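You operate a simulated robot arm through the tools that you are given. There is no shell and no other tool. Be economical: measure what you need, move in short steps, check, and stop when the job is done.

Carry out the task below with a simulated two-armed robot. There is one attempt and no reset: what you move stays moved.

Task
Fit the Wide screen, shut the mill door and swing both bolts home. Set down upright: what you pick out.

The check looks at the end state, three seconds after you hand in, the way a careful person would. Anything else that was tipped, shoved, dropped, spilled or broken makes it a failure.

Robot
Two 7-joint arms with fingered hands on one trunk, on a base that drives. Base frame: it is fixed to the floor where the robot stands at the start and does not move with it; the origin is under the middle of the robot, x ahead of it, y to its left, z up. Readings come in cm, degrees, newtons and seconds.
The left shoulder is at the start at [7, 16.9, 122.9], the right one opposite. With the tool pointing down near the work surface each hand reaches from about 10 to 66 cm from the robot's upright axis, wherever it stands, measured 20 degrees to its own side. Places, roughly: air inlet lever [-500, 200, 50]; big hopper gate knob [50, 90, 70]; big red stop button [-520, 60, 80]; chute lever [40, 120, 70]; classifier dial [-530, 30, 80]; cooling switch [-530, 50, 100]; direction switch [-530, 10, 80]; feed dial [-530, 40, 80]; green classifier button [-530, 10, 100]; green fan button [-530, 0, 100]; green feeder button [-530, 30, 100]; green mill button [-530, 20, 100]; green rotor button [60, 0, 120]; green screw button [60, -10, 120]; green suction button [60, 10, 120]; ledge behind the mill door [40, 50, 60]. Payload 3.4 kg a hand.
The TCP of each hand is the grasp point between the finger pads, 2.3 cm short of the fingertips. In the tool frame z runs along the fingers and y along their closing line. The gripper opens to 11.6 cm. The gripper's body begins 6.5 cm behind the TCP. The gripper is a hand of 4 fingers: y runs from the thumb to the fingers, the wrist lies at [0, 0, -21.1] in the tool frame, and closing takes about 1.5 s.
Orientation is that of the tool frame in the base frame, as a unit quaternion [w, x, y, z]. With the fingers straight down and closing along the base's y, the tool's x points along the base's -x, its y along +y and its z along -z.

Tools
- The arms move only by the tool send_rows. It takes "left_deltas", "right_deltas" or both (then of equal length, played together; a hand with none holds still); each is one flat list of numbers, 7 for each row, row after row: the closure, from 0 (fully open) to 1 (shut), then the shift along the tool's x, y, z in cm, then the turn, a rotation vector about the tool's x, y, z in degrees. In form: [grip, tx, ty, tz, wx, wy, wz, grip, tx, ty, tz, wx, wy, wz, ...]. A call has 1 to 8 rows; each row is the pose to reach, as a shift and turn from the pose commanded when the call began, along the tool's axes at that moment. Each row takes 0.2 s and may step no farther than 5 cm and 8.6 degrees from the row before; otherwise, or with a gripper value out of range, the whole call is refused. Where a pose cannot be reached the arm comes as near as it can. A force on the tool above 90 N (or 10 N above the force at the start of the call, whichever is more), or a blocked arm, ends the call early, and 0.2 s more pass. Each finger travels about 15.3 cm/s and halts on what it meets, pressing with about 27 N; the grip force reading is that of the motor and also rises with nothing between the fingers. The clock runs only during rows and for 0.2 s after the last one: add rows that repeat a pose to give the fingers time. It gives the time, the measured TCP pose, the force on the tool (base axes), the opening and the grip force at its end, in the units of the frame above (readings bear some noise), with the torque about the TCP (base axes, N m) and any sound that the robot's microphone picked up, and new pictures: "show" is both (left out), scene, wrist or none (wrist: the cameras of the hands that moved).
- Cameras (640 x 400 px; columns grow to the right, rows downward): "scene" is now at [11.28, 3.98, 143.24]; the picture's right is [0.53, -0.85, 0.00], its down [-0.69, -0.43, -0.59] and it looks along [0.50, 0.31, -0.81] (base axes); focal length 290 px, centre (320, 200). "left" rides on the left gripper at [-6.9, 0.1, -9] in its tool frame; the picture's right is [-0.01, -1.00, 0.00], its down [0.79, -0.01, -0.61] and it looks along [0.61, -0.01, 0.79] (tool axes); focal length 251 px, centre (320, 200). "right" rides on the right gripper at [6.9, 0.1, -9] in its tool frame; the picture's right is [-0.01, 1.00, 0.00], its down [-0.79, -0.01, -0.61] and it looks along [-0.61, -0.01, 0.79] (tool axes); focal length 251 px, centre (320, 200). There is no depth. A picture from a camera that has moved, and an enlarged one, comes with that camera's place and axes in the base frame and with its lens.
- raise_lower(by): slides the trunk up (or, below 0, down) by that many cm; the arms and the scene camera ride with it, the base frame stays. It gives what a move gives, with no picture.
- steer(legs): drives the robot by 1 to 6 legs, each [ahead, left, turn to the left] in cm, cm and degrees, along the robot's own axes; the way and the turn of a leg run together, so that a leg with both is an arc; at most 150 cm and 180 degrees a leg. The arms and the cameras ride along, it lands a little off, and it stops where it bumps. It gives what a move gives, and a new picture of the scene camera.
- preshape(shape, hand): the hand has 4 fingers and takes this shape, open, in about a second: jaw (thumb against the fingers, like two jaws); tri (thumb and two fingers); tip (a fingertip pinch); poke (one finger out to press); point (the index stretched); flat (the hand flat); cup (the hand cupped); fist (a fist). The gripper value then closes the fingers along that shape, each until it touches; the sizes above hold for jaw. It gives what a move gives, with no picture.
- pan_tilt(pan, tilt): turns the head with the scene camera to pan (to the left, within 86 degrees either way) and tilt (down, from -29 to 69), counted from straight ahead of the robot. It gives what a move gives, and a new picture of the scene camera.
- enlarge(camera, box): a new picture of the part [left, top, right, bottom] of that camera's present view, enlarged. It takes no simulated time.
- sign_off(): hands the job in; it is judged then, once.

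Work in short steps. Places have to be worked out from the pictures, the camera data and where the tool is seen: move nearer, look again, correct. Check each grasp and each placing, and mend what went wrong. You have 120 turns and 260 pictures in all, those below and enlarged ones among them. Open the grippers and draw the arms clear of the work before you hand the job in, unless the task says otherwise; then end with one line.

The tools are called by a JSON object that holds its "name" and its "arguments". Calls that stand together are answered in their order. send_rows: Moves the arms, as the interface text tells. Its arguments: {"type":"object","properties":{"left_deltas":{"type":"array"},"right_deltas":{"type":"array"},"show":{"type":"string","enum":["both","scene","wrist","none"]}},"required":[]} The other tools are called the same way: raise_lower (by) slides the trunk up or down; preshape (shape, hand) gives the hand a shape; steer (legs) drives the base; pan_tilt (pan, tilt) turns the head that bears the scene camera; enlarge (camera, box) takes an enlarged picture of a part of a camera's view; sign_off () hands the job in.

At the start:

```text
t: 0.0
left_position: [27.75, 42.26, 111.87]
left_ee_rot: [-0.001, 0.001, 1.0, 0.0]
left_contact_force: [-0.4, -0.5, -0.4]
left_moment: [-0.04, -0.01, 0.0]
left_width: 11.62
left_gripper_force: 0.0
left_shape: jaw
right_position: [40.86, 1.92, 111.01]
right_ee_rot: [0.0, -0.001, 1.0, 0.0]
right_contact_force: [-0.2, 0.6, 0.3]
right_moment: [-0.02, -0.03, 0.02]
right_width: 11.59
right_gripper_force: 0.1
right_shape: jaw
trunk travel left (down, up): [-73.6, 20.4]
robot x, y, heading: [-0.05, -0.03, 0.0]
head pan, tilt: [31.9, 54.2]
```

scene: 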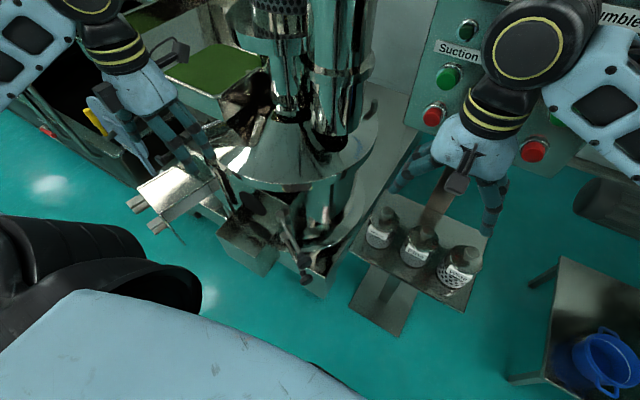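
right: 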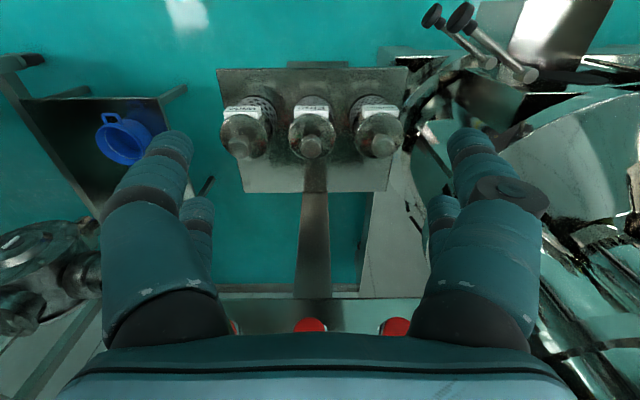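
left: 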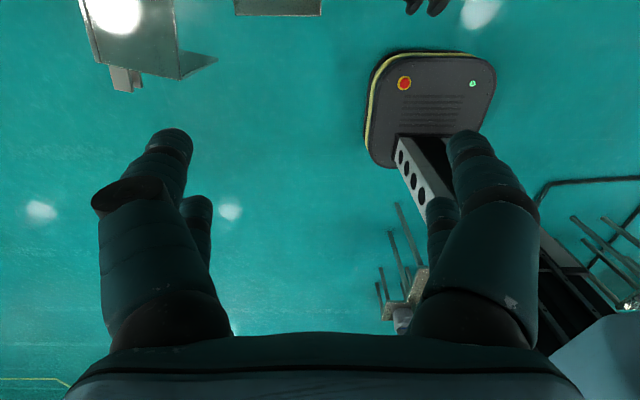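

I see a small shelf with three labelled screens (with knobs) and the mill to the left. I enlarge both areas to read labels and understand the door.

{"name": "enlarge", "arguments": {"camera": "scene", "box": [340, 180, 500, 310]}}

{"name": "enlarge", "arguments": {"camera": "scene", "box": [120, 100, 400, 310]}}

{"name": "enlarge", "arguments": {"camera": "right", "box": [200, 50, 420, 200]}}

```text
3.08 times, centred on (420, 245) of scene
camera zoom: at [11.28, 3.98, 143.24], right [0.53, -0.85, 0.0], down [-0.69, -0.43, -0.59], along [0.5, 0.31, -0.81], focal length 892 px, centre (12, 62)
```

zoom: 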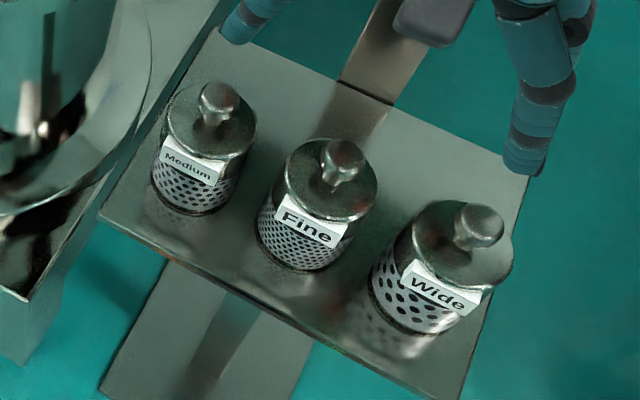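

```text
1.90 times, centred on (260, 205) of scene
camera zoom: at [11.28, 3.98, 143.24], right [0.53, -0.85, 0.0], down [-0.69, -0.43, -0.59], along [0.5, 0.31, -0.81], focal length 552 px, centre (434, 190)
```

zoom: 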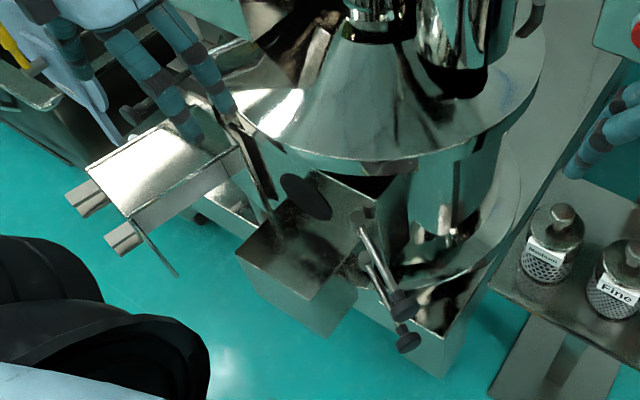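

```text
2.67 times, centred on (310, 125) of right
camera zoom: at [34.21, 2.0, 120.08], right [0.01, 1.0, 0.0], down [0.79, -0.01, 0.61], along [0.61, -0.01, -0.79], focal length 670 px, centre (347, 400)
```

zoom: 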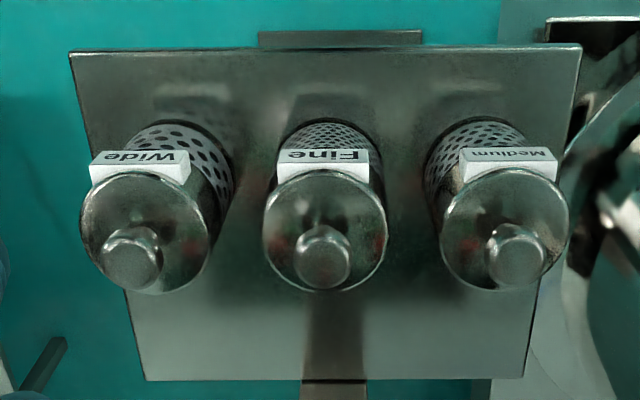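

The Wide screen is the rightmost, its knob near [47.7, -8, 92]. Next I look at the mill by backing off a little and panning the head.

{"name": "steer", "arguments": {"legs": [[-45, 0, 0]]}}

{"name": "pan_tilt", "arguments": {"pan": 30, "tilt": 35}}

```text
t: 2.5
left_position: [-8.41, 46.24, 111.64]
left_ee_rot: [-0.002, -0.035, 0.999, 0.0]
left_contact_force: [0.5, 0.1, 0.5]
left_moment: [0.0, 0.02, 0.01]
left_width: 11.63
left_gripper_force: 0.0
left_shape: jaw
right_position: [7.6, 6.73, 110.95]
right_ee_rot: [-0.002, -0.035, 0.999, -0.001]
right_contact_force: [1.1, -0.2, -0.8]
right_moment: [-0.01, 0.04, -0.02]
right_width: 11.6
right_gripper_force: 0.1
right_shape: jaw
trunk travel left (down, up): [-73.6, 20.4]
robot x, y, heading: [-33.44, 1.73, 4.1]
head pan, tilt: [31.9, 54.2]
stopped in leg 1: the robot was blocked; the commanded pose is now the measured one
camera scene: at [-22.11, 6.82, 143.2], right [0.59, -0.81, 0.0], down [-0.66, -0.48, -0.58], along [0.47, 0.34, -0.81], focal length 290 px, centre (320, 200)
```

scene: 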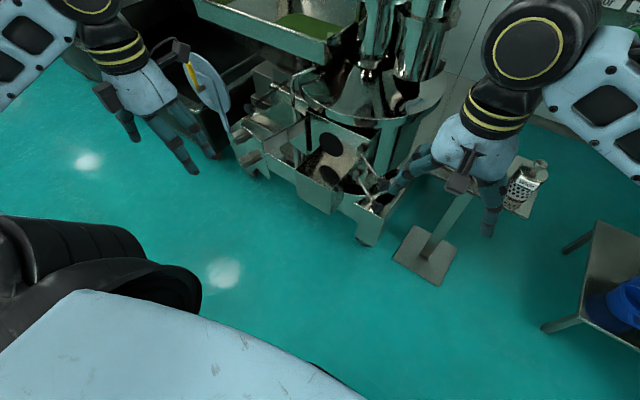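

```text
t: 3.3
left_position: [-8.93, 46.05, 111.87]
left_ee_rot: [0.0, -0.036, 0.999, 0.0]
left_contact_force: [-0.7, -0.5, 0.1]
left_moment: [0.0, -0.03, 0.02]
left_width: 11.58
left_gripper_force: 0.0
left_shape: jaw
right_position: [7.24, 6.78, 111.12]
right_ee_rot: [0.0, -0.036, 0.999, 0.0]
right_contact_force: [-0.8, 0.6, 0.7]
right_moment: [0.01, 0.02, 0.03]
right_width: 11.59
right_gripper_force: 0.1
right_shape: jaw
trunk travel left (down, up): [-73.6, 20.4]
robot x, y, heading: [-33.4, 1.94, 4.2]
head pan, tilt: [30.0, 35.0]
camera scene: at [-21.19, 7.39, 145.96], right [0.56, -0.83, 0.0], down [-0.47, -0.32, -0.82], along [0.68, 0.46, -0.57], focal length 290 px, centre (320, 200)
```

scene: 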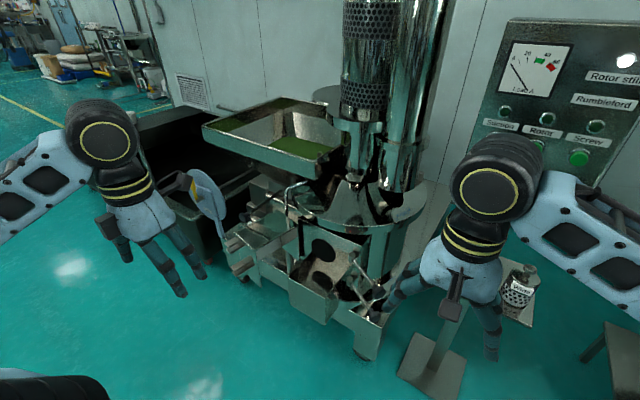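

The back move bumped something behind after about 33 cm, so I won't go further back. I enlarge the mill from here.

{"name": "enlarge", "arguments": {"camera": "scene", "box": [200, 160, 440, 360]}}

{"name": "raise_lower", "arguments": {"by": -35}}

{"name": "pan_tilt", "arguments": {"pan": 30, "tilt": 30}}

{"name": "enlarge", "arguments": {"camera": "scene", "box": [200, 100, 440, 300]}}

```text
2.00 times, centred on (320, 260) of scene
camera zoom: at [-21.19, 7.39, 145.96], right [0.56, -0.83, 0.0], down [-0.47, -0.32, -0.82], along [0.68, 0.46, -0.57], focal length 580 px, centre (320, 80)
```

zoom: 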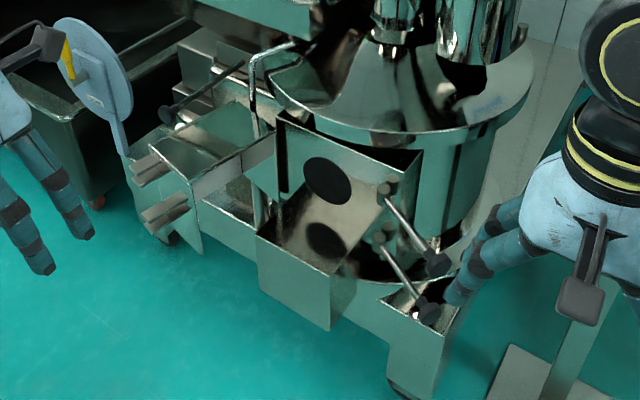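

```text
t: 6.7
left_position: [-8.79, 46.21, 76.87]
left_ee_rot: [0.0, -0.036, 0.999, 0.0]
left_contact_force: [0.3, 0.4, 0.0]
left_moment: [-0.03, 0.0, 0.0]
left_width: 11.57
left_gripper_force: 0.0
left_shape: jaw
right_position: [7.27, 6.72, 76.05]
right_ee_rot: [-0.001, -0.035, 0.999, 0.0]
right_contact_force: [-0.8, -0.2, -0.2]
right_moment: [0.01, -0.01, -0.03]
right_width: 11.59
right_gripper_force: 0.0
right_shape: jaw
trunk travel left (down, up): [-38.6, 55.4]
robot x, y, heading: [-33.49, 1.92, 4.1]
head pan, tilt: [30.0, 35.0]
```

```text
t: 7.4
left_position: [-8.72, 46.01, 76.7]
left_ee_rot: [0.0, -0.036, 0.999, 0.0]
left_contact_force: [0.5, -0.3, 0.4]
left_moment: [0.0, -0.01, 0.0]
left_width: 11.59
left_gripper_force: 0.0
left_shape: jaw
right_position: [7.24, 6.84, 75.98]
right_ee_rot: [0.0, -0.036, 0.999, -0.001]
right_contact_force: [-0.6, -0.4, 0.0]
right_moment: [0.01, 0.0, 0.0]
right_width: 11.6
right_gripper_force: 0.0
right_shape: jaw
trunk travel left (down, up): [-38.6, 55.4]
robot x, y, heading: [-33.38, 2.23, 4.4]
head pan, tilt: [30.0, 30.0]
camera scene: at [-20.9, 7.51, 111.73], right [0.56, -0.83, 0.0], down [-0.41, -0.28, -0.87], along [0.72, 0.49, -0.5], focal length 290 px, centre (320, 200)
```

scene: 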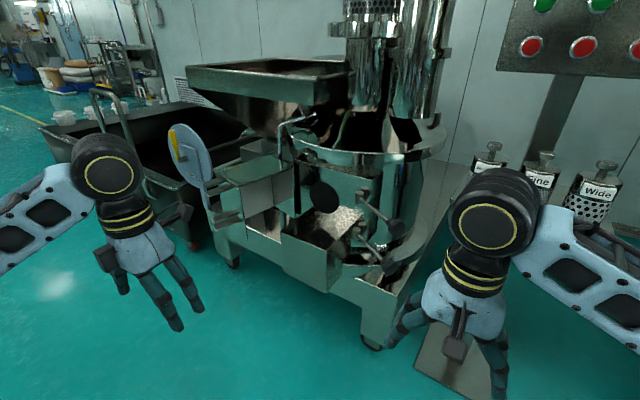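

```text
2.00 times, centred on (320, 200) of scene
camera zoom: at [-20.9, 7.51, 111.73], right [0.56, -0.83, 0.0], down [-0.41, -0.28, -0.87], along [0.72, 0.49, -0.5], focal length 580 px, centre (320, 200)
```

zoom: 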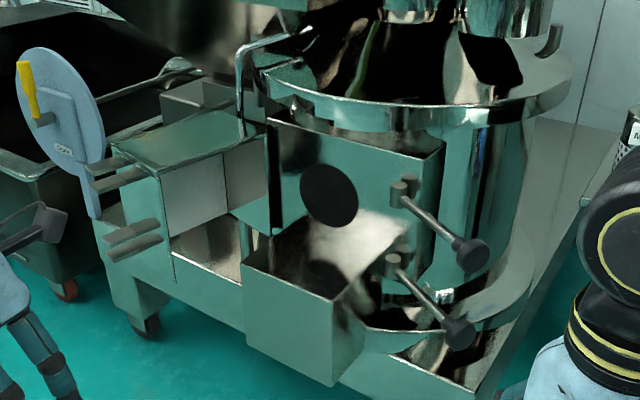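

The door seems to be the panel swung left with two forked ears; the two knobbed swing bolts are on the right side. I shift left to see it from the front, and look lower.

{"name": "steer", "arguments": {"legs": [[0, 40, 0]]}}

{"name": "pan_tilt", "arguments": {"pan": 4, "tilt": 35}}

{"name": "enlarge", "arguments": {"camera": "scene", "box": [200, 80, 440, 280]}}

```text
t: 9.9
left_position: [-11.46, 85.7, 76.82]
left_ee_rot: [0.0, -0.034, 0.999, 0.0]
left_contact_force: [-0.2, 0.5, -0.8]
left_moment: [-0.02, 0.02, -0.02]
left_width: 11.58
left_gripper_force: 0.0
left_shape: jaw
right_position: [4.53, 46.27, 75.9]
right_ee_rot: [0.0, -0.034, 0.999, -0.001]
right_contact_force: [0.0, 0.3, -0.3]
right_moment: [-0.01, 0.03, 0.02]
right_width: 11.61
right_gripper_force: 0.1
right_shape: jaw
trunk travel left (down, up): [-38.6, 55.4]
robot x, y, heading: [-36.33, 41.38, 4.1]
head pan, tilt: [30.0, 30.0]
camera scene: at [-23.67, 47.08, 111.73], right [0.56, -0.83, 0.0], down [-0.41, -0.28, -0.87], along [0.72, 0.48, -0.5], focal length 290 px, centre (320, 200)
```

scene: 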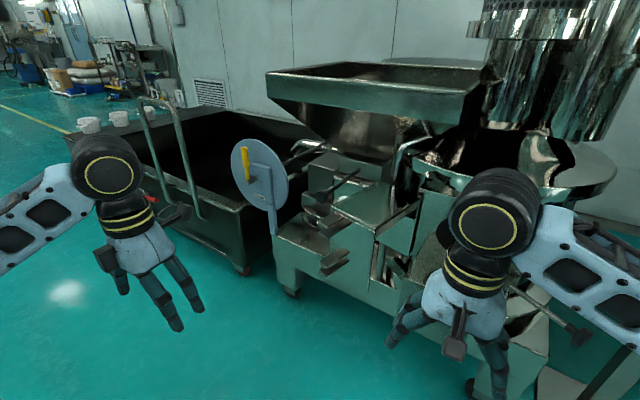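

```text
t: 10.8
left_position: [-11.43, 85.52, 76.78]
left_ee_rot: [0.0, -0.034, 0.999, 0.001]
left_contact_force: [-0.2, 0.1, -0.2]
left_moment: [0.01, 0.02, 0.0]
left_width: 11.58
left_gripper_force: 0.1
left_shape: jaw
right_position: [4.47, 46.23, 75.94]
right_ee_rot: [-0.001, -0.034, 0.999, 0.0]
right_contact_force: [-0.2, 0.2, 0.2]
right_moment: [0.01, 0.03, 0.01]
right_width: 11.6
right_gripper_force: 0.0
right_shape: jaw
trunk travel left (down, up): [-38.6, 55.4]
robot x, y, heading: [-35.97, 41.75, 3.9]
head pan, tilt: [4.0, 35.0]
camera scene: at [-22.45, 43.2, 110.96], right [0.14, -0.99, 0.0], down [-0.57, -0.08, -0.82], along [0.81, 0.11, -0.57], focal length 290 px, centre (320, 200)
```

scene: 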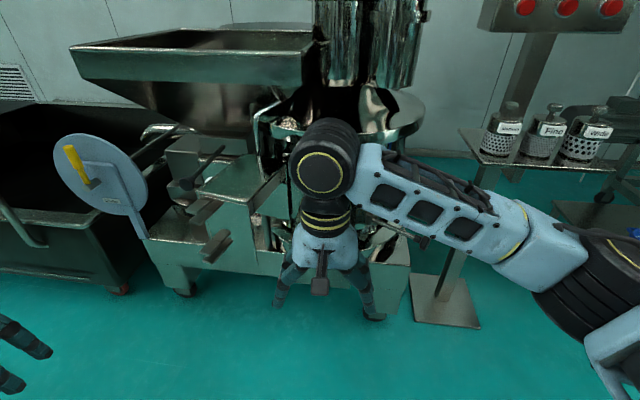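

```text
2.00 times, centred on (320, 180) of scene
camera zoom: at [-22.45, 43.2, 110.96], right [0.14, -0.99, 0.0], down [-0.57, -0.08, -0.82], along [0.81, 0.11, -0.57], focal length 580 px, centre (320, 240)
```

zoom: 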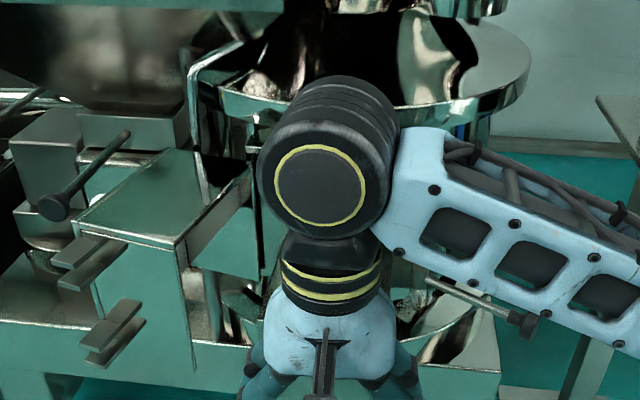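

The right arm blocks the view; I move it 35 cm to the right.

{"name": "send_rows", "arguments": {"right_deltas": [0, 0, -5, 0, 0, 0, 0, 0, 0, -10, 0, 0, 0, 0, 0, 0, -15, 0, 0, 0, 0, 0, 0, -20, 0, 0, 0, 0, 0, 0, -25, 0, 0, 0, 0, 0, 0, -30, 0, 0, 0, 0, 0, 0, -35, 0, 0, 0, 0], "show": "scene"}}

{"name": "enlarge", "arguments": {"camera": "scene", "box": [140, 80, 420, 310]}}

```text
t: 12.4
left_position: [-11.32, 85.52, 76.89]
left_ee_rot: [-0.001, -0.034, 0.999, 0.0]
left_contact_force: [0.2, 0.5, 0.2]
left_moment: [0.01, 0.0, -0.01]
left_width: 11.57
left_gripper_force: 0.1
left_shape: jaw
right_position: [6.78, 11.0, 76.01]
right_ee_rot: [0.001, -0.034, 0.999, 0.0]
right_contact_force: [0.2, -0.3, -0.4]
right_moment: [0.02, -0.02, -0.01]
right_width: 11.61
right_gripper_force: 0.1
right_shape: jaw
trunk travel left (down, up): [-38.6, 55.4]
robot x, y, heading: [-36.02, 41.62, 4.0]
head pan, tilt: [4.0, 35.0]
camera scene: at [-22.48, 43.11, 110.96], right [0.14, -0.99, 0.0], down [-0.57, -0.08, -0.82], along [0.81, 0.11, -0.57], focal length 290 px, centre (320, 200)
```

scene: 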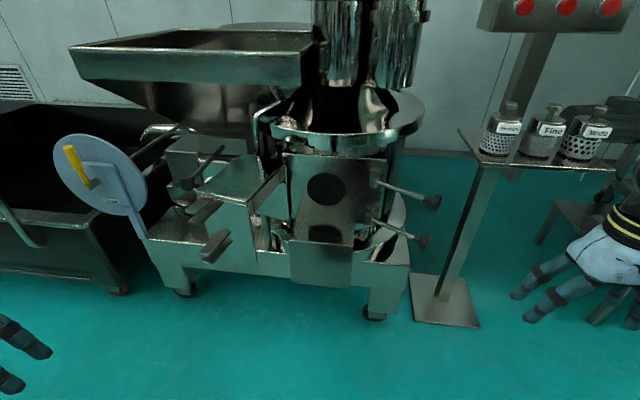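

```text
1.74 times, centred on (280, 195) of scene
camera zoom: at [-22.48, 43.11, 110.96], right [0.14, -0.99, 0.0], down [-0.57, -0.08, -0.82], along [0.81, 0.11, -0.57], focal length 504 px, centre (390, 209)
```

zoom: 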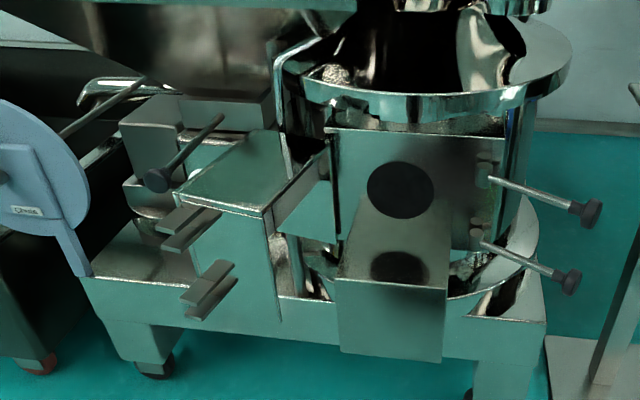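

The mill front shows a plate with a dark disc (bore) and a ledge box below; the door appears to be a box-shaped cover swung left. I drive closer and lower to inspect.

{"name": "steer", "arguments": {"legs": [[18, 0, -4]]}}

{"name": "raise_lower", "arguments": {"by": -15}}

{"name": "pan_tilt", "arguments": {"pan": 5, "tilt": 28}}

{"name": "enlarge", "arguments": {"camera": "scene", "box": [160, 80, 440, 300]}}

```text
t: 13.9
left_position: [9.49, 84.47, 76.8]
left_ee_rot: [-0.001, 0.0, 1.0, 0.0]
left_contact_force: [0.1, 0.7, 0.0]
left_moment: [-0.02, 0.01, 0.0]
left_width: 11.61
left_gripper_force: 0.2
left_shape: jaw
right_position: [22.81, 8.89, 76.05]
right_ee_rot: [-0.001, 0.0, 1.0, -0.001]
right_contact_force: [0.1, 0.1, 0.3]
right_moment: [-0.01, -0.02, -0.01]
right_width: 11.6
right_gripper_force: 0.2
right_shape: jaw
trunk travel left (down, up): [-38.6, 55.4]
robot x, y, heading: [-18.19, 42.03, 0.2]
head pan, tilt: [4.0, 35.0]
camera scene: at [-4.3, 42.85, 110.94], right [0.07, -1.0, 0.0], down [-0.57, -0.04, -0.82], along [0.82, 0.06, -0.57], focal length 290 px, centre (320, 200)
```

scene: 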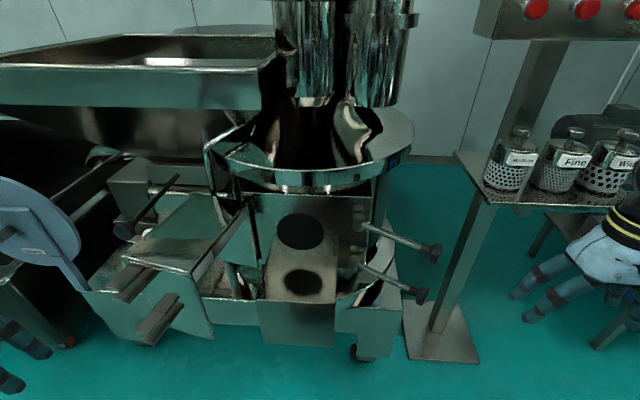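

```text
t: 15.6
left_position: [9.36, 84.47, 61.87]
left_ee_rot: [0.0, 0.001, 1.0, 0.0]
left_contact_force: [-0.2, 0.6, 0.6]
left_moment: [0.03, 0.03, 0.01]
left_width: 11.61
left_gripper_force: 0.0
left_shape: jaw
right_position: [22.81, 8.89, 61.13]
right_ee_rot: [0.0, 0.0, 1.0, 0.0]
right_contact_force: [-0.2, 0.0, 0.0]
right_moment: [-0.02, -0.02, 0.0]
right_width: 11.6
right_gripper_force: 0.2
right_shape: jaw
trunk travel left (down, up): [-23.6, 70.4]
robot x, y, heading: [-18.26, 42.05, -0.1]
head pan, tilt: [4.0, 35.0]
```

```text
t: 16.3
left_position: [9.47, 84.44, 61.83]
left_ee_rot: [0.0, -0.001, 1.0, 0.0]
left_contact_force: [0.3, 0.3, -0.6]
left_moment: [-0.04, 0.0, 0.01]
left_width: 11.62
left_gripper_force: 0.0
left_shape: jaw
right_position: [22.71, 8.98, 61.07]
right_ee_rot: [-0.001, 0.0, 1.0, 0.0]
right_contact_force: [0.6, 0.5, -0.6]
right_moment: [0.0, 0.01, -0.02]
right_width: 11.59
right_gripper_force: 0.0
right_shape: jaw
trunk travel left (down, up): [-23.6, 70.4]
robot x, y, heading: [-17.87, 42.15, -0.1]
head pan, tilt: [5.0, 28.0]
camera scene: at [-4.1, 43.04, 97.05], right [0.09, -1.0, 0.0], down [-0.47, -0.04, -0.88], along [0.88, 0.08, -0.47], focal length 290 px, centre (320, 200)
```

scene: 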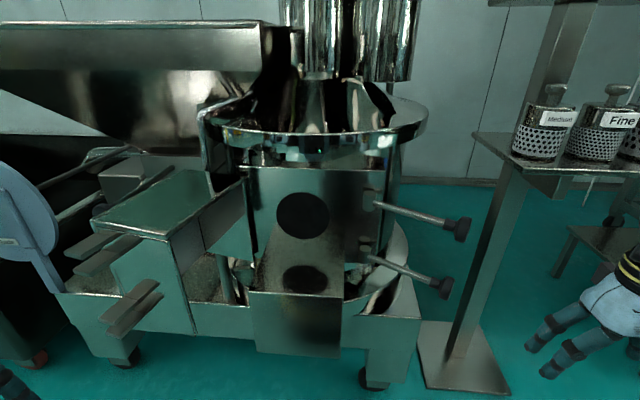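

```text
1.82 times, centred on (300, 190) of scene
camera zoom: at [-4.1, 43.04, 97.05], right [0.09, -1.0, 0.0], down [-0.47, -0.04, -0.88], along [0.88, 0.08, -0.47], focal length 527 px, centre (356, 218)
```

zoom: 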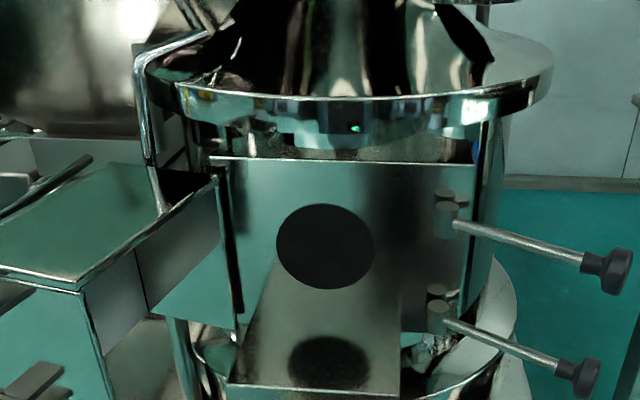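

The ledge top is polished (z≈61, x≈30–41, y≈41–57) in front of a dark port; nothing is fitted now. Overhead there's the feed tray, so I'll take Wide by its body with a horizontal right hand (from its right side), then enter the mill from the front. Raise and drive back toward the screens.

{"name": "raise_lower", "arguments": {"by": 33}}

{"name": "steer", "arguments": {"legs": [[0, -36, 0]]}}

{"name": "send_rows", "arguments": {"right_deltas": [0, 0, 0, 0, -4.95, 4.95, 4.95, 0, 0, 0, 0, -9.9, 9.9, 9.9, 0, 0, 0, 0, -14.85, 14.85, 14.85, 0, 0, 0, 0, -19.8, 19.8, 19.8, 0, 0, 0, 0, -24.75, 24.75, 24.75, 0, 0, 0, 0, -29.7, 29.7, 29.7, 0, 0, 0, 0, -34.65, 34.65, 34.65], "show": "scene"}}

```text
t: 19.6
left_position: [9.52, 84.41, 94.84]
left_ee_rot: [0.0, 0.0, 1.0, 0.0]
left_contact_force: [0.0, 0.3, 1.2]
left_moment: [0.01, 0.01, 0.01]
left_width: 11.58
left_gripper_force: 0.1
left_shape: jaw
right_position: [22.86, 8.85, 94.05]
right_ee_rot: [0.0, 0.0, 1.0, 0.001]
right_contact_force: [-0.2, 0.3, -0.4]
right_moment: [0.0, -0.01, 0.0]
right_width: 11.58
right_gripper_force: 0.1
right_shape: jaw
trunk travel left (down, up): [-56.6, 37.4]
robot x, y, heading: [-18.41, 41.93, 0.2]
head pan, tilt: [5.0, 28.0]
```

```text
t: 21.9
left_position: [9.38, 48.34, 94.88]
left_ee_rot: [0.001, -0.001, 1.0, 0.001]
left_contact_force: [0.2, 0.0, -0.1]
left_moment: [0.0, -0.04, 0.04]
left_width: 11.56
left_gripper_force: 0.0
left_shape: jaw
right_position: [22.74, -27.13, 94.23]
right_ee_rot: [0.0, -0.001, 1.0, 0.0]
right_contact_force: [0.4, -0.3, -0.4]
right_moment: [0.03, -0.01, 0.0]
right_width: 11.62
right_gripper_force: 0.0
right_shape: jaw
trunk travel left (down, up): [-56.6, 37.4]
robot x, y, heading: [-18.04, 6.09, -0.1]
head pan, tilt: [5.0, 28.0]
camera scene: at [-4.05, 6.9, 130.05], right [0.09, -1.0, 0.0], down [-0.47, -0.04, -0.88], along [0.88, 0.08, -0.47], focal length 290 px, centre (320, 200)
```

scene: 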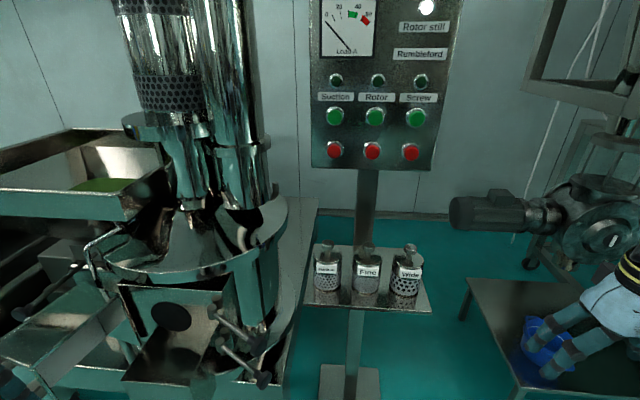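

```text
t: 23.5
left_position: [9.47, 48.23, 94.79]
left_ee_rot: [0.0, -0.001, 1.0, -0.001]
left_contact_force: [0.4, 0.7, 0.8]
left_moment: [0.01, 0.01, -0.01]
left_width: 11.58
left_gripper_force: 0.1
left_shape: jaw
right_position: [22.83, -27.12, 94.18]
right_ee_rot: [-0.29, 0.288, 0.866, 0.289]
right_contact_force: [0.1, -0.3, -0.9]
right_moment: [0.0, -0.02, 0.01]
right_width: 11.58
right_gripper_force: 0.1
right_shape: jaw
trunk travel left (down, up): [-56.6, 37.4]
robot x, y, heading: [-18.02, 6.05, 0.1]
head pan, tilt: [5.0, 28.0]
camera scene: at [-4.04, 6.86, 130.05], right [0.09, -1.0, 0.0], down [-0.47, -0.04, -0.88], along [0.88, 0.08, -0.47], focal length 290 px, centre (320, 200)
```

scene: 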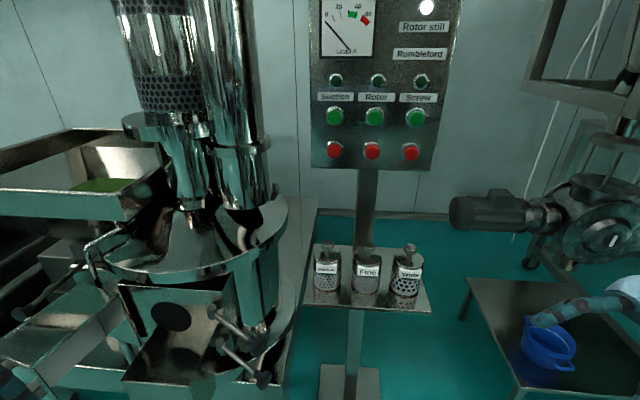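

First half of the turn reached exactly; I finish it.

{"name": "send_rows", "arguments": {"right_deltas": [0, 0, 0, 0, -4.95, 4.95, 4.95, 0, 0, 0, 0, -9.9, 9.9, 9.9, 0, 0, 0, 0, -14.85, 14.85, 14.85, 0, 0, 0, 0, -19.8, 19.8, 19.8, 0, 0, 0, 0, -24.75, 24.75, 24.75, 0, 0, 0, 0, -29.7, 29.7, 29.7, 0, 0, 0, 0, -34.65, 34.65, 34.65], "show": "both"}}

{"name": "enlarge", "arguments": {"camera": "scene", "box": [290, 225, 450, 325]}}

```text
t: 25.1
left_position: [9.4, 48.24, 94.83]
left_ee_rot: [0.0, -0.001, 1.0, 0.0]
left_contact_force: [-0.4, 0.4, 0.5]
left_moment: [-0.01, 0.0, 0.03]
left_width: 11.58
left_gripper_force: 0.1
left_shape: jaw
right_position: [22.84, -27.3, 94.17]
right_ee_rot: [0.501, -0.5, -0.499, -0.499]
right_contact_force: [-0.5, -0.3, -0.3]
right_moment: [0.0, 0.03, 0.01]
right_width: 11.59
right_gripper_force: 0.2
right_shape: jaw
trunk travel left (down, up): [-56.6, 37.4]
robot x, y, heading: [-18.27, 6.08, 0.4]
head pan, tilt: [5.0, 28.0]
camera scene: at [-4.08, 6.9, 130.06], right [0.09, -1.0, 0.0], down [-0.47, -0.04, -0.88], along [0.88, 0.08, -0.47], focal length 290 px, centre (320, 200)
camera right: at [22.98, -36.22, 101.02], right [1.0, 0.0, -0.01], down [-0.01, -0.61, -0.8], along [-0.01, 0.8, -0.61], focal length 251 px, centre (320, 200)
```

scene: 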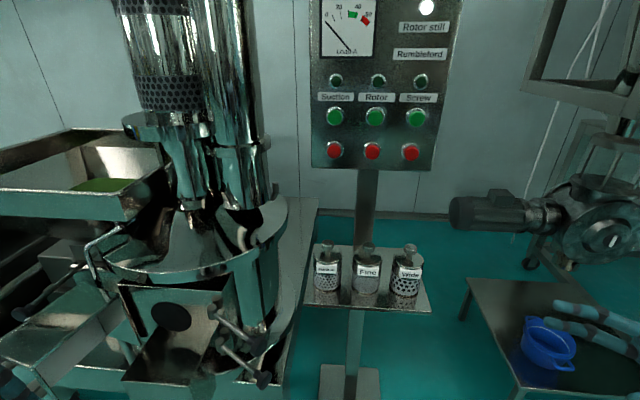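
right: 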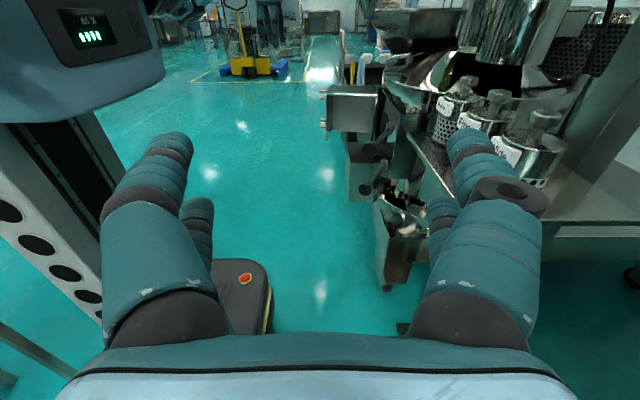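

```text
4.00 times, centred on (370, 275) of scene
camera zoom: at [-4.08, 6.9, 130.06], right [0.09, -1.0, 0.0], down [-0.47, -0.04, -0.88], along [0.88, 0.08, -0.47], focal length 1160 px, centre (120, -100)
```

zoom: 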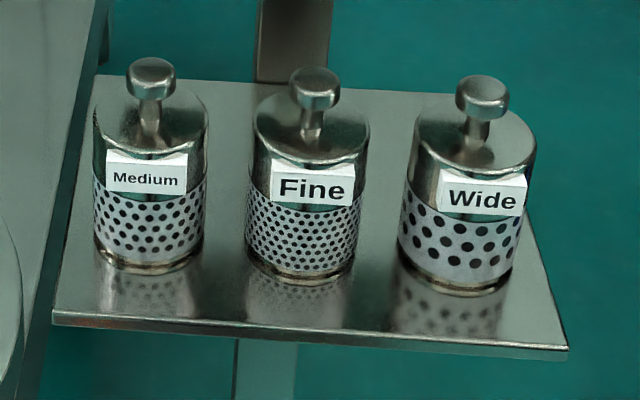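

The hand pose is reached with the camera on top. Wide's axis is near [47.5, -8, …], body z 80.5–88.8. I pull the left hand back for clearance, then drive 13 cm forward.

{"name": "send_rows", "arguments": {"left_deltas": [0, 4, 0, 0, 0, 0, 0, 0, 8, 0, 0, 0, 0, 0, 0, 12, 0, 0, 0, 0, 0], "show": "none"}}

{"name": "steer", "arguments": {"legs": [[13, 0, 0]]}}

```text
t: 25.9
left_position: [-0.22, 49.42, 91.2]
left_ee_rot: [0.003, -0.001, 1.0, -0.001]
left_contact_force: [-0.1, -0.4, -0.3]
left_moment: [-0.03, -0.01, -0.02]
left_width: 11.6
left_gripper_force: 0.1
left_shape: jaw
left hand out of reach, approached as far as the arm can: row 1, 2, 3
right_position: [22.79, -27.28, 94.16]
right_ee_rot: [0.501, -0.499, -0.501, -0.499]
right_contact_force: [0.8, -0.6, 0.3]
right_moment: [-0.01, -0.01, 0.02]
right_width: 11.58
right_gripper_force: 0.0
right_shape: jaw
trunk travel left (down, up): [-56.6, 37.4]
robot x, y, heading: [-18.75, 6.0, -0.1]
head pan, tilt: [5.0, 28.0]
```

```text
t: 27.2
left_position: [13.06, 49.53, 91.15]
left_ee_rot: [0.002, -0.003, 1.0, 0.0]
left_contact_force: [-0.2, -0.2, -0.1]
left_moment: [0.01, 0.0, -0.03]
left_width: 11.59
left_gripper_force: 0.1
left_shape: jaw
right_position: [36.25, -27.07, 94.05]
right_ee_rot: [0.502, -0.499, -0.501, -0.498]
right_contact_force: [0.4, -0.3, 0.2]
right_moment: [0.01, 0.0, 0.05]
right_width: 11.6
right_gripper_force: 0.1
right_shape: jaw
trunk travel left (down, up): [-56.6, 37.4]
robot x, y, heading: [-4.79, 6.21, 0.3]
head pan, tilt: [5.0, 28.0]
camera scene: at [9.26, 7.05, 130.05], right [0.09, -1.0, 0.0], down [-0.47, -0.04, -0.88], along [0.88, 0.08, -0.47], focal length 290 px, centre (320, 200)
```

scene: 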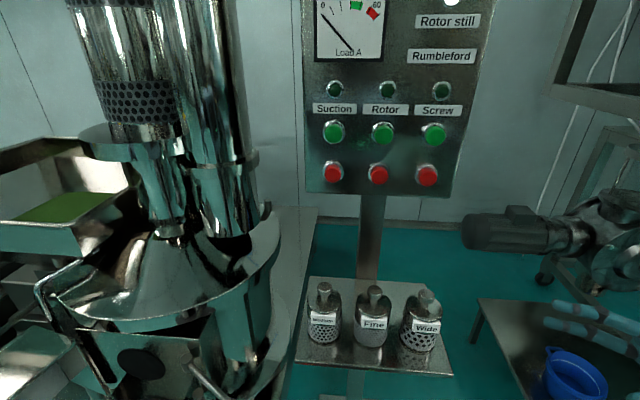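

I move to the stand-off: x 47.5, z 84.8, y −24, then look with the wrist camera.

{"name": "send_rows", "arguments": {"right_deltas": [0, -3, 3.7, 1, 0, 0, 0, 0, -6, 7.5, 2, 0, 0, 0, 0, -9.25, 11.2, 3, 0, 0, 0, 0, -9.25, 11.2, 3, 0, 0, 0], "show": "both"}}

{"name": "pan_tilt", "arguments": {"pan": -15, "tilt": 45}}

```text
refused: row 3 steps farther than a row can; nothing moved
```

```text
t: 28.0
left_position: [12.94, 49.45, 91.23]
left_ee_rot: [0.003, -0.004, 1.0, 0.0]
left_contact_force: [0.0, 0.0, -0.2]
left_moment: [0.01, -0.04, 0.0]
left_width: 11.57
left_gripper_force: 0.1
left_shape: jaw
right_position: [36.13, -26.92, 93.98]
right_ee_rot: [-0.501, 0.499, 0.501, 0.498]
right_contact_force: [-0.9, -0.1, 0.0]
right_moment: [-0.02, -0.02, -0.01]
right_width: 11.58
right_gripper_force: 0.1
right_shape: jaw
trunk travel left (down, up): [-56.6, 37.4]
robot x, y, heading: [-5.05, 6.25, 0.6]
head pan, tilt: [-15.0, 45.0]
camera scene: at [7.95, 4.14, 127.48], right [-0.25, -0.97, 0.0], down [-0.68, 0.18, -0.71], along [0.69, -0.18, -0.71], focal length 290 px, centre (320, 200)
```

scene: 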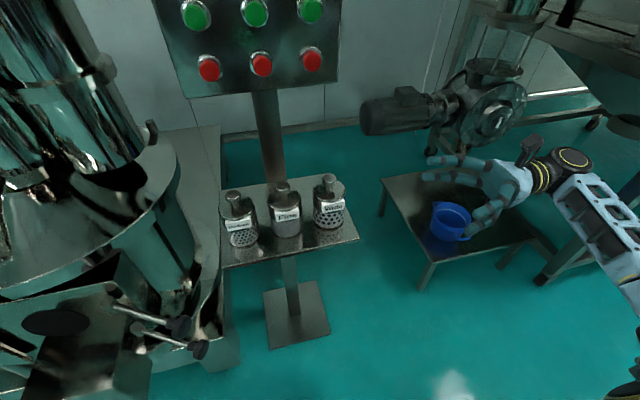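

Refused for step size; same move with smaller steps.

{"name": "send_rows", "arguments": {"right_deltas": [0, -2.3, 2.8, 0.7, 0, 0, 0, 0, -4.6, 5.6, 1.5, 0, 0, 0, 0, -7, 8.4, 2.2, 0, 0, 0, 0, -9.2, 11.3, 3, 0, 0, 0, 0, -9.2, 11.3, 3, 0, 0, 0], "show": "both"}}

```text
t: 29.2
left_position: [12.9, 49.61, 91.34]
left_ee_rot: [0.002, -0.004, 1.0, 0.0]
left_contact_force: [-0.2, 0.5, 0.6]
left_moment: [0.0, 0.0, 0.0]
left_width: 11.6
left_gripper_force: 0.0
left_shape: jaw
right_position: [47.5, -23.93, 85.01]
right_ee_rot: [-0.502, 0.498, 0.502, 0.498]
right_contact_force: [0.6, 0.1, -0.4]
right_moment: [0.0, -0.03, 0.01]
right_width: 11.6
right_gripper_force: 0.0
right_shape: jaw
trunk travel left (down, up): [-56.6, 37.4]
robot x, y, heading: [-5.13, 6.12, 0.3]
head pan, tilt: [-15.0, 45.0]
camera scene: at [7.89, 4.09, 127.49], right [-0.25, -0.97, 0.0], down [-0.68, 0.18, -0.71], along [0.68, -0.18, -0.71], focal length 290 px, centre (320, 200)
camera right: at [47.7, -32.93, 91.88], right [1.0, 0.01, -0.01], down [0.0, -0.61, -0.79], along [-0.01, 0.79, -0.61], focal length 251 px, centre (320, 200)
```

scene: 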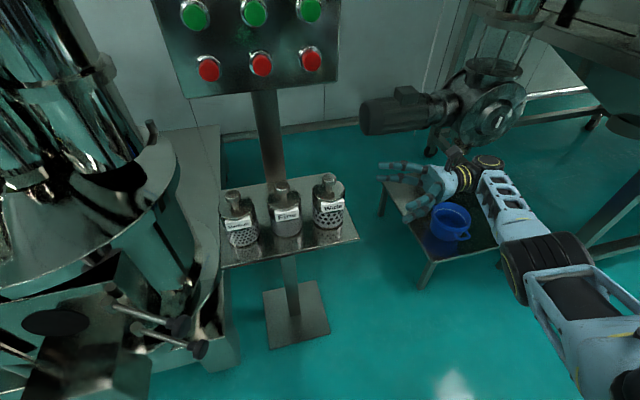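
right: 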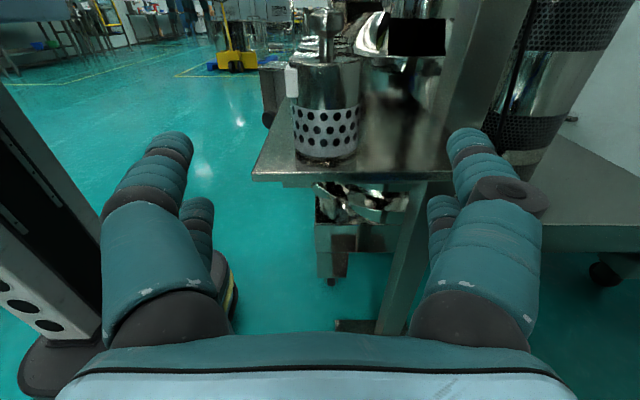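

Wide is centred in the hand's view (axis x≈48). I advance 10 cm with a small x fix and recheck.

{"name": "send_rows", "arguments": {"right_deltas": [0, 0, 0.4, 3, 0, 0, 0, 0, 0, 0.4, 6, 0, 0, 0, 0, 0, 0.4, 8, 0, 0, 0, 0, 0, 0.4, 10, 0, 0, 0], "show": "both"}}

{"name": "enlarge", "arguments": {"camera": "scene", "box": [210, 140, 450, 290]}}

```text
t: 30.2
left_position: [12.94, 49.56, 91.23]
left_ee_rot: [0.003, -0.003, 1.0, -0.001]
left_contact_force: [-1.3, -0.2, -0.7]
left_moment: [0.0, -0.01, 0.02]
left_width: 11.58
left_gripper_force: 0.1
left_shape: jaw
right_position: [47.91, -13.89, 84.99]
right_ee_rot: [-0.502, 0.499, 0.502, 0.498]
right_contact_force: [-0.2, -0.7, 0.0]
right_moment: [0.03, 0.0, 0.02]
right_width: 11.58
right_gripper_force: 0.0
right_shape: jaw
trunk travel left (down, up): [-56.6, 37.4]
robot x, y, heading: [-5.05, 5.75, 0.4]
head pan, tilt: [-15.0, 45.0]
camera scene: at [7.96, 4.18, 127.48], right [-0.25, -0.97, 0.0], down [-0.68, 0.18, -0.71], along [0.68, -0.18, -0.71], focal length 290 px, centre (320, 200)
camera right: at [47.99, -22.84, 91.86], right [1.0, 0.01, -0.01], down [0.0, -0.61, -0.79], along [-0.01, 0.79, -0.61], focal length 251 px, centre (320, 200)
```

scene: 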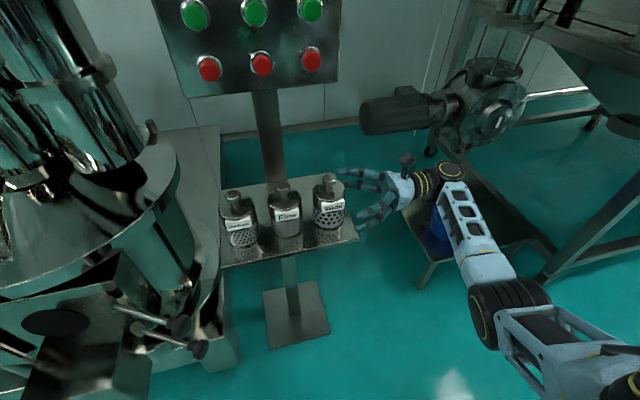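
right: 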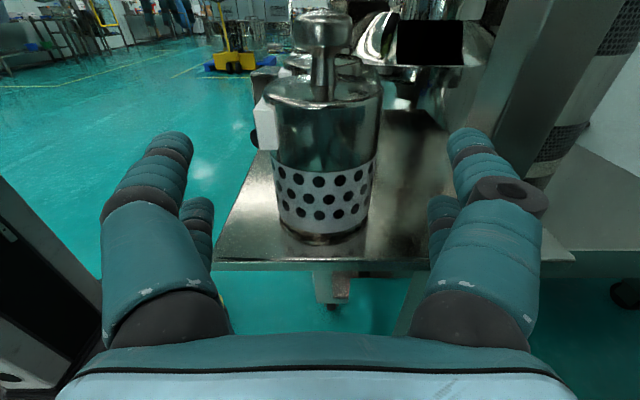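

```text
2.67 times, centred on (330, 215) of scene
camera zoom: at [7.96, 4.18, 127.48], right [-0.25, -0.97, 0.0], down [-0.68, 0.18, -0.71], along [0.68, -0.18, -0.71], focal length 773 px, centre (293, 160)
```

zoom: 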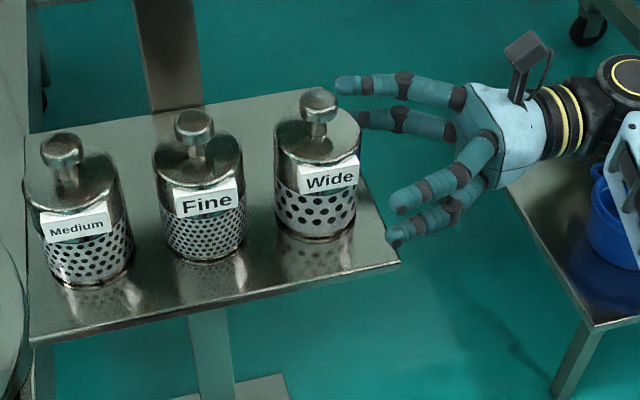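

Well centred, with fingers clear front and back. Advance 5.5 cm and close.

{"name": "send_rows", "arguments": {"right_deltas": [0, 0, 0, 2, 0, 0, 0, 0, 0, 0, 4, 0, 0, 0, 0, 0, 0, 5.5, 0, 0, 0, 0, 0, 0, 5.5, 0, 0, 0], "show": "both"}}

{"name": "enlarge", "arguments": {"camera": "scene", "box": [210, 140, 450, 290]}}

```text
t: 31.2
left_position: [12.9, 49.5, 91.17]
left_ee_rot: [0.002, -0.004, 1.0, 0.0]
left_contact_force: [0.6, 0.5, -0.6]
left_moment: [-0.02, -0.01, 0.0]
left_width: 11.59
left_gripper_force: 0.0
left_shape: jaw
right_position: [47.79, -8.27, 84.92]
right_ee_rot: [-0.501, 0.499, 0.502, 0.499]
right_contact_force: [-0.3, 0.2, 0.0]
right_moment: [0.0, 0.0, -0.01]
right_width: 11.59
right_gripper_force: 0.0
right_shape: jaw
trunk travel left (down, up): [-56.6, 37.4]
robot x, y, heading: [-4.71, 5.94, 0.1]
head pan, tilt: [-15.0, 45.0]
camera scene: at [7.98, 4.12, 127.48], right [-0.25, -0.97, 0.0], down [-0.68, 0.18, -0.71], along [0.68, -0.18, -0.71], focal length 290 px, centre (320, 200)
camera right: at [47.98, -17.32, 91.8], right [1.0, 0.01, -0.01], down [0.0, -0.61, -0.79], along [-0.01, 0.79, -0.61], focal length 251 px, centre (320, 200)
```

scene: 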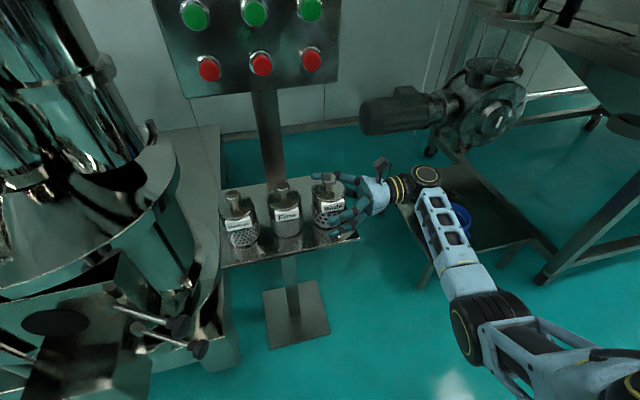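
right: 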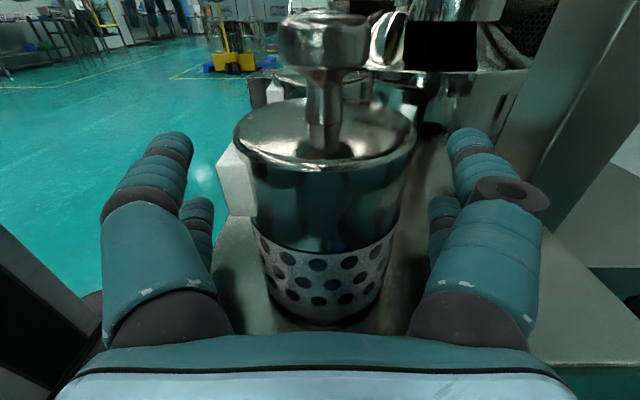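

```text
2.67 times, centred on (330, 215) of scene
camera zoom: at [7.98, 4.12, 127.48], right [-0.25, -0.97, 0.0], down [-0.68, 0.18, -0.71], along [0.68, -0.18, -0.71], focal length 773 px, centre (293, 160)
```

zoom: 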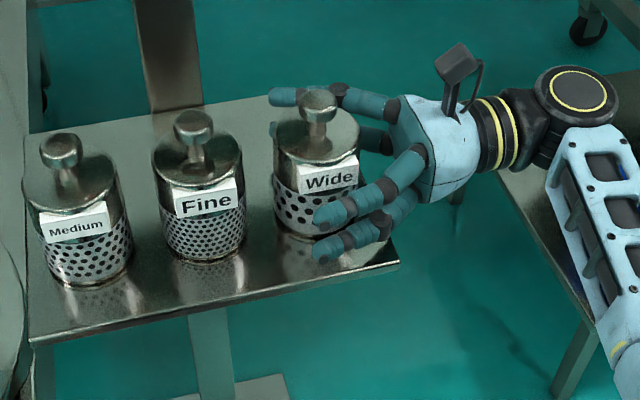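

Hand surrounds the body. Close gently with wait rows.

{"name": "send_rows", "arguments": {"right_deltas": [0.3, 0, 0, 0, 0, 0, 0, 0.5, 0, 0, 0, 0, 0, 0, 0.7, 0, 0, 0, 0, 0, 0, 0.9, 0, 0, 0, 0, 0, 0, 1, 0, 0, 0, 0, 0, 0, 1, 0, 0, 0, 0, 0, 0, 1, 0, 0, 0, 0, 0, 0, 1, 0, 0, 0, 0, 0, 0], "show": "both"}}

{"name": "enlarge", "arguments": {"camera": "scene", "box": [210, 140, 450, 290]}}

```text
t: 33.0
left_position: [12.98, 49.62, 91.24]
left_ee_rot: [0.002, -0.003, 1.0, 0.0]
left_contact_force: [1.1, -0.3, -0.6]
left_moment: [0.01, -0.04, 0.0]
left_width: 11.58
left_gripper_force: 0.1
left_shape: jaw
right_position: [47.87, -8.29, 84.93]
right_ee_rot: [0.501, -0.499, -0.501, -0.498]
right_contact_force: [0.5, 1.7, 0.4]
right_moment: [0.0, 0.01, 0.01]
right_width: 5.16
right_gripper_force: 26.9
right_shape: jaw
trunk travel left (down, up): [-56.6, 37.4]
robot x, y, heading: [-4.9, 6.35, 0.2]
head pan, tilt: [-15.0, 45.0]
camera scene: at [7.99, 4.16, 127.47], right [-0.25, -0.97, 0.0], down [-0.68, 0.18, -0.71], along [0.68, -0.18, -0.71], focal length 290 px, centre (320, 200)
camera right: at [47.99, -17.3, 91.81], right [1.0, 0.01, -0.01], down [0.0, -0.61, -0.79], along [-0.01, 0.79, -0.61], focal length 251 px, centre (320, 200)
```

scene: 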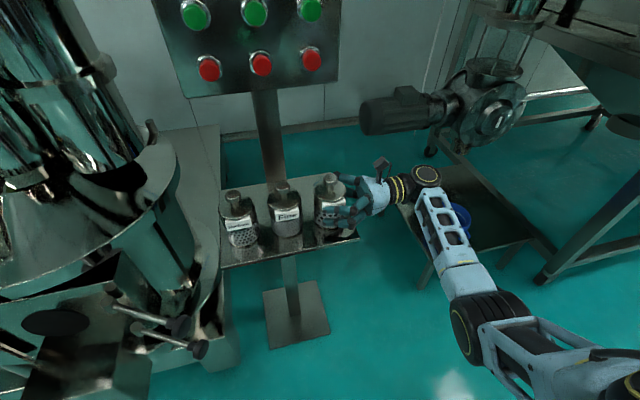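
right: 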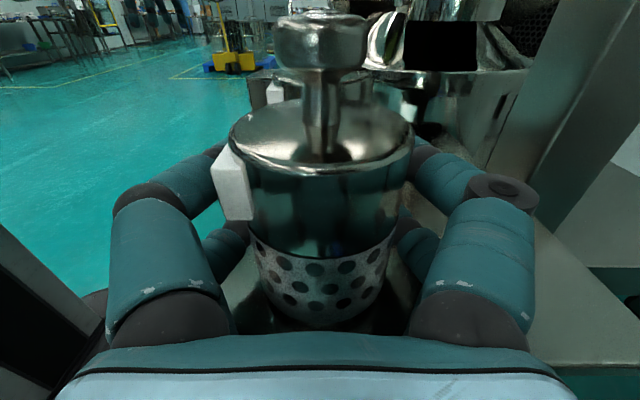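

```text
2.67 times, centred on (330, 215) of scene
camera zoom: at [7.99, 4.16, 127.47], right [-0.25, -0.97, 0.0], down [-0.68, 0.18, -0.71], along [0.68, -0.18, -0.71], focal length 773 px, centre (293, 160)
```

zoom: 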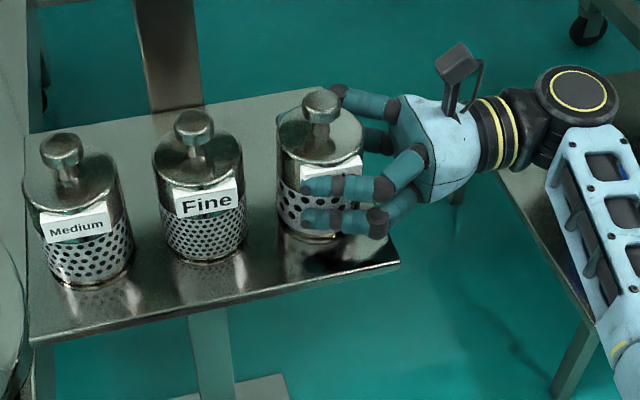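

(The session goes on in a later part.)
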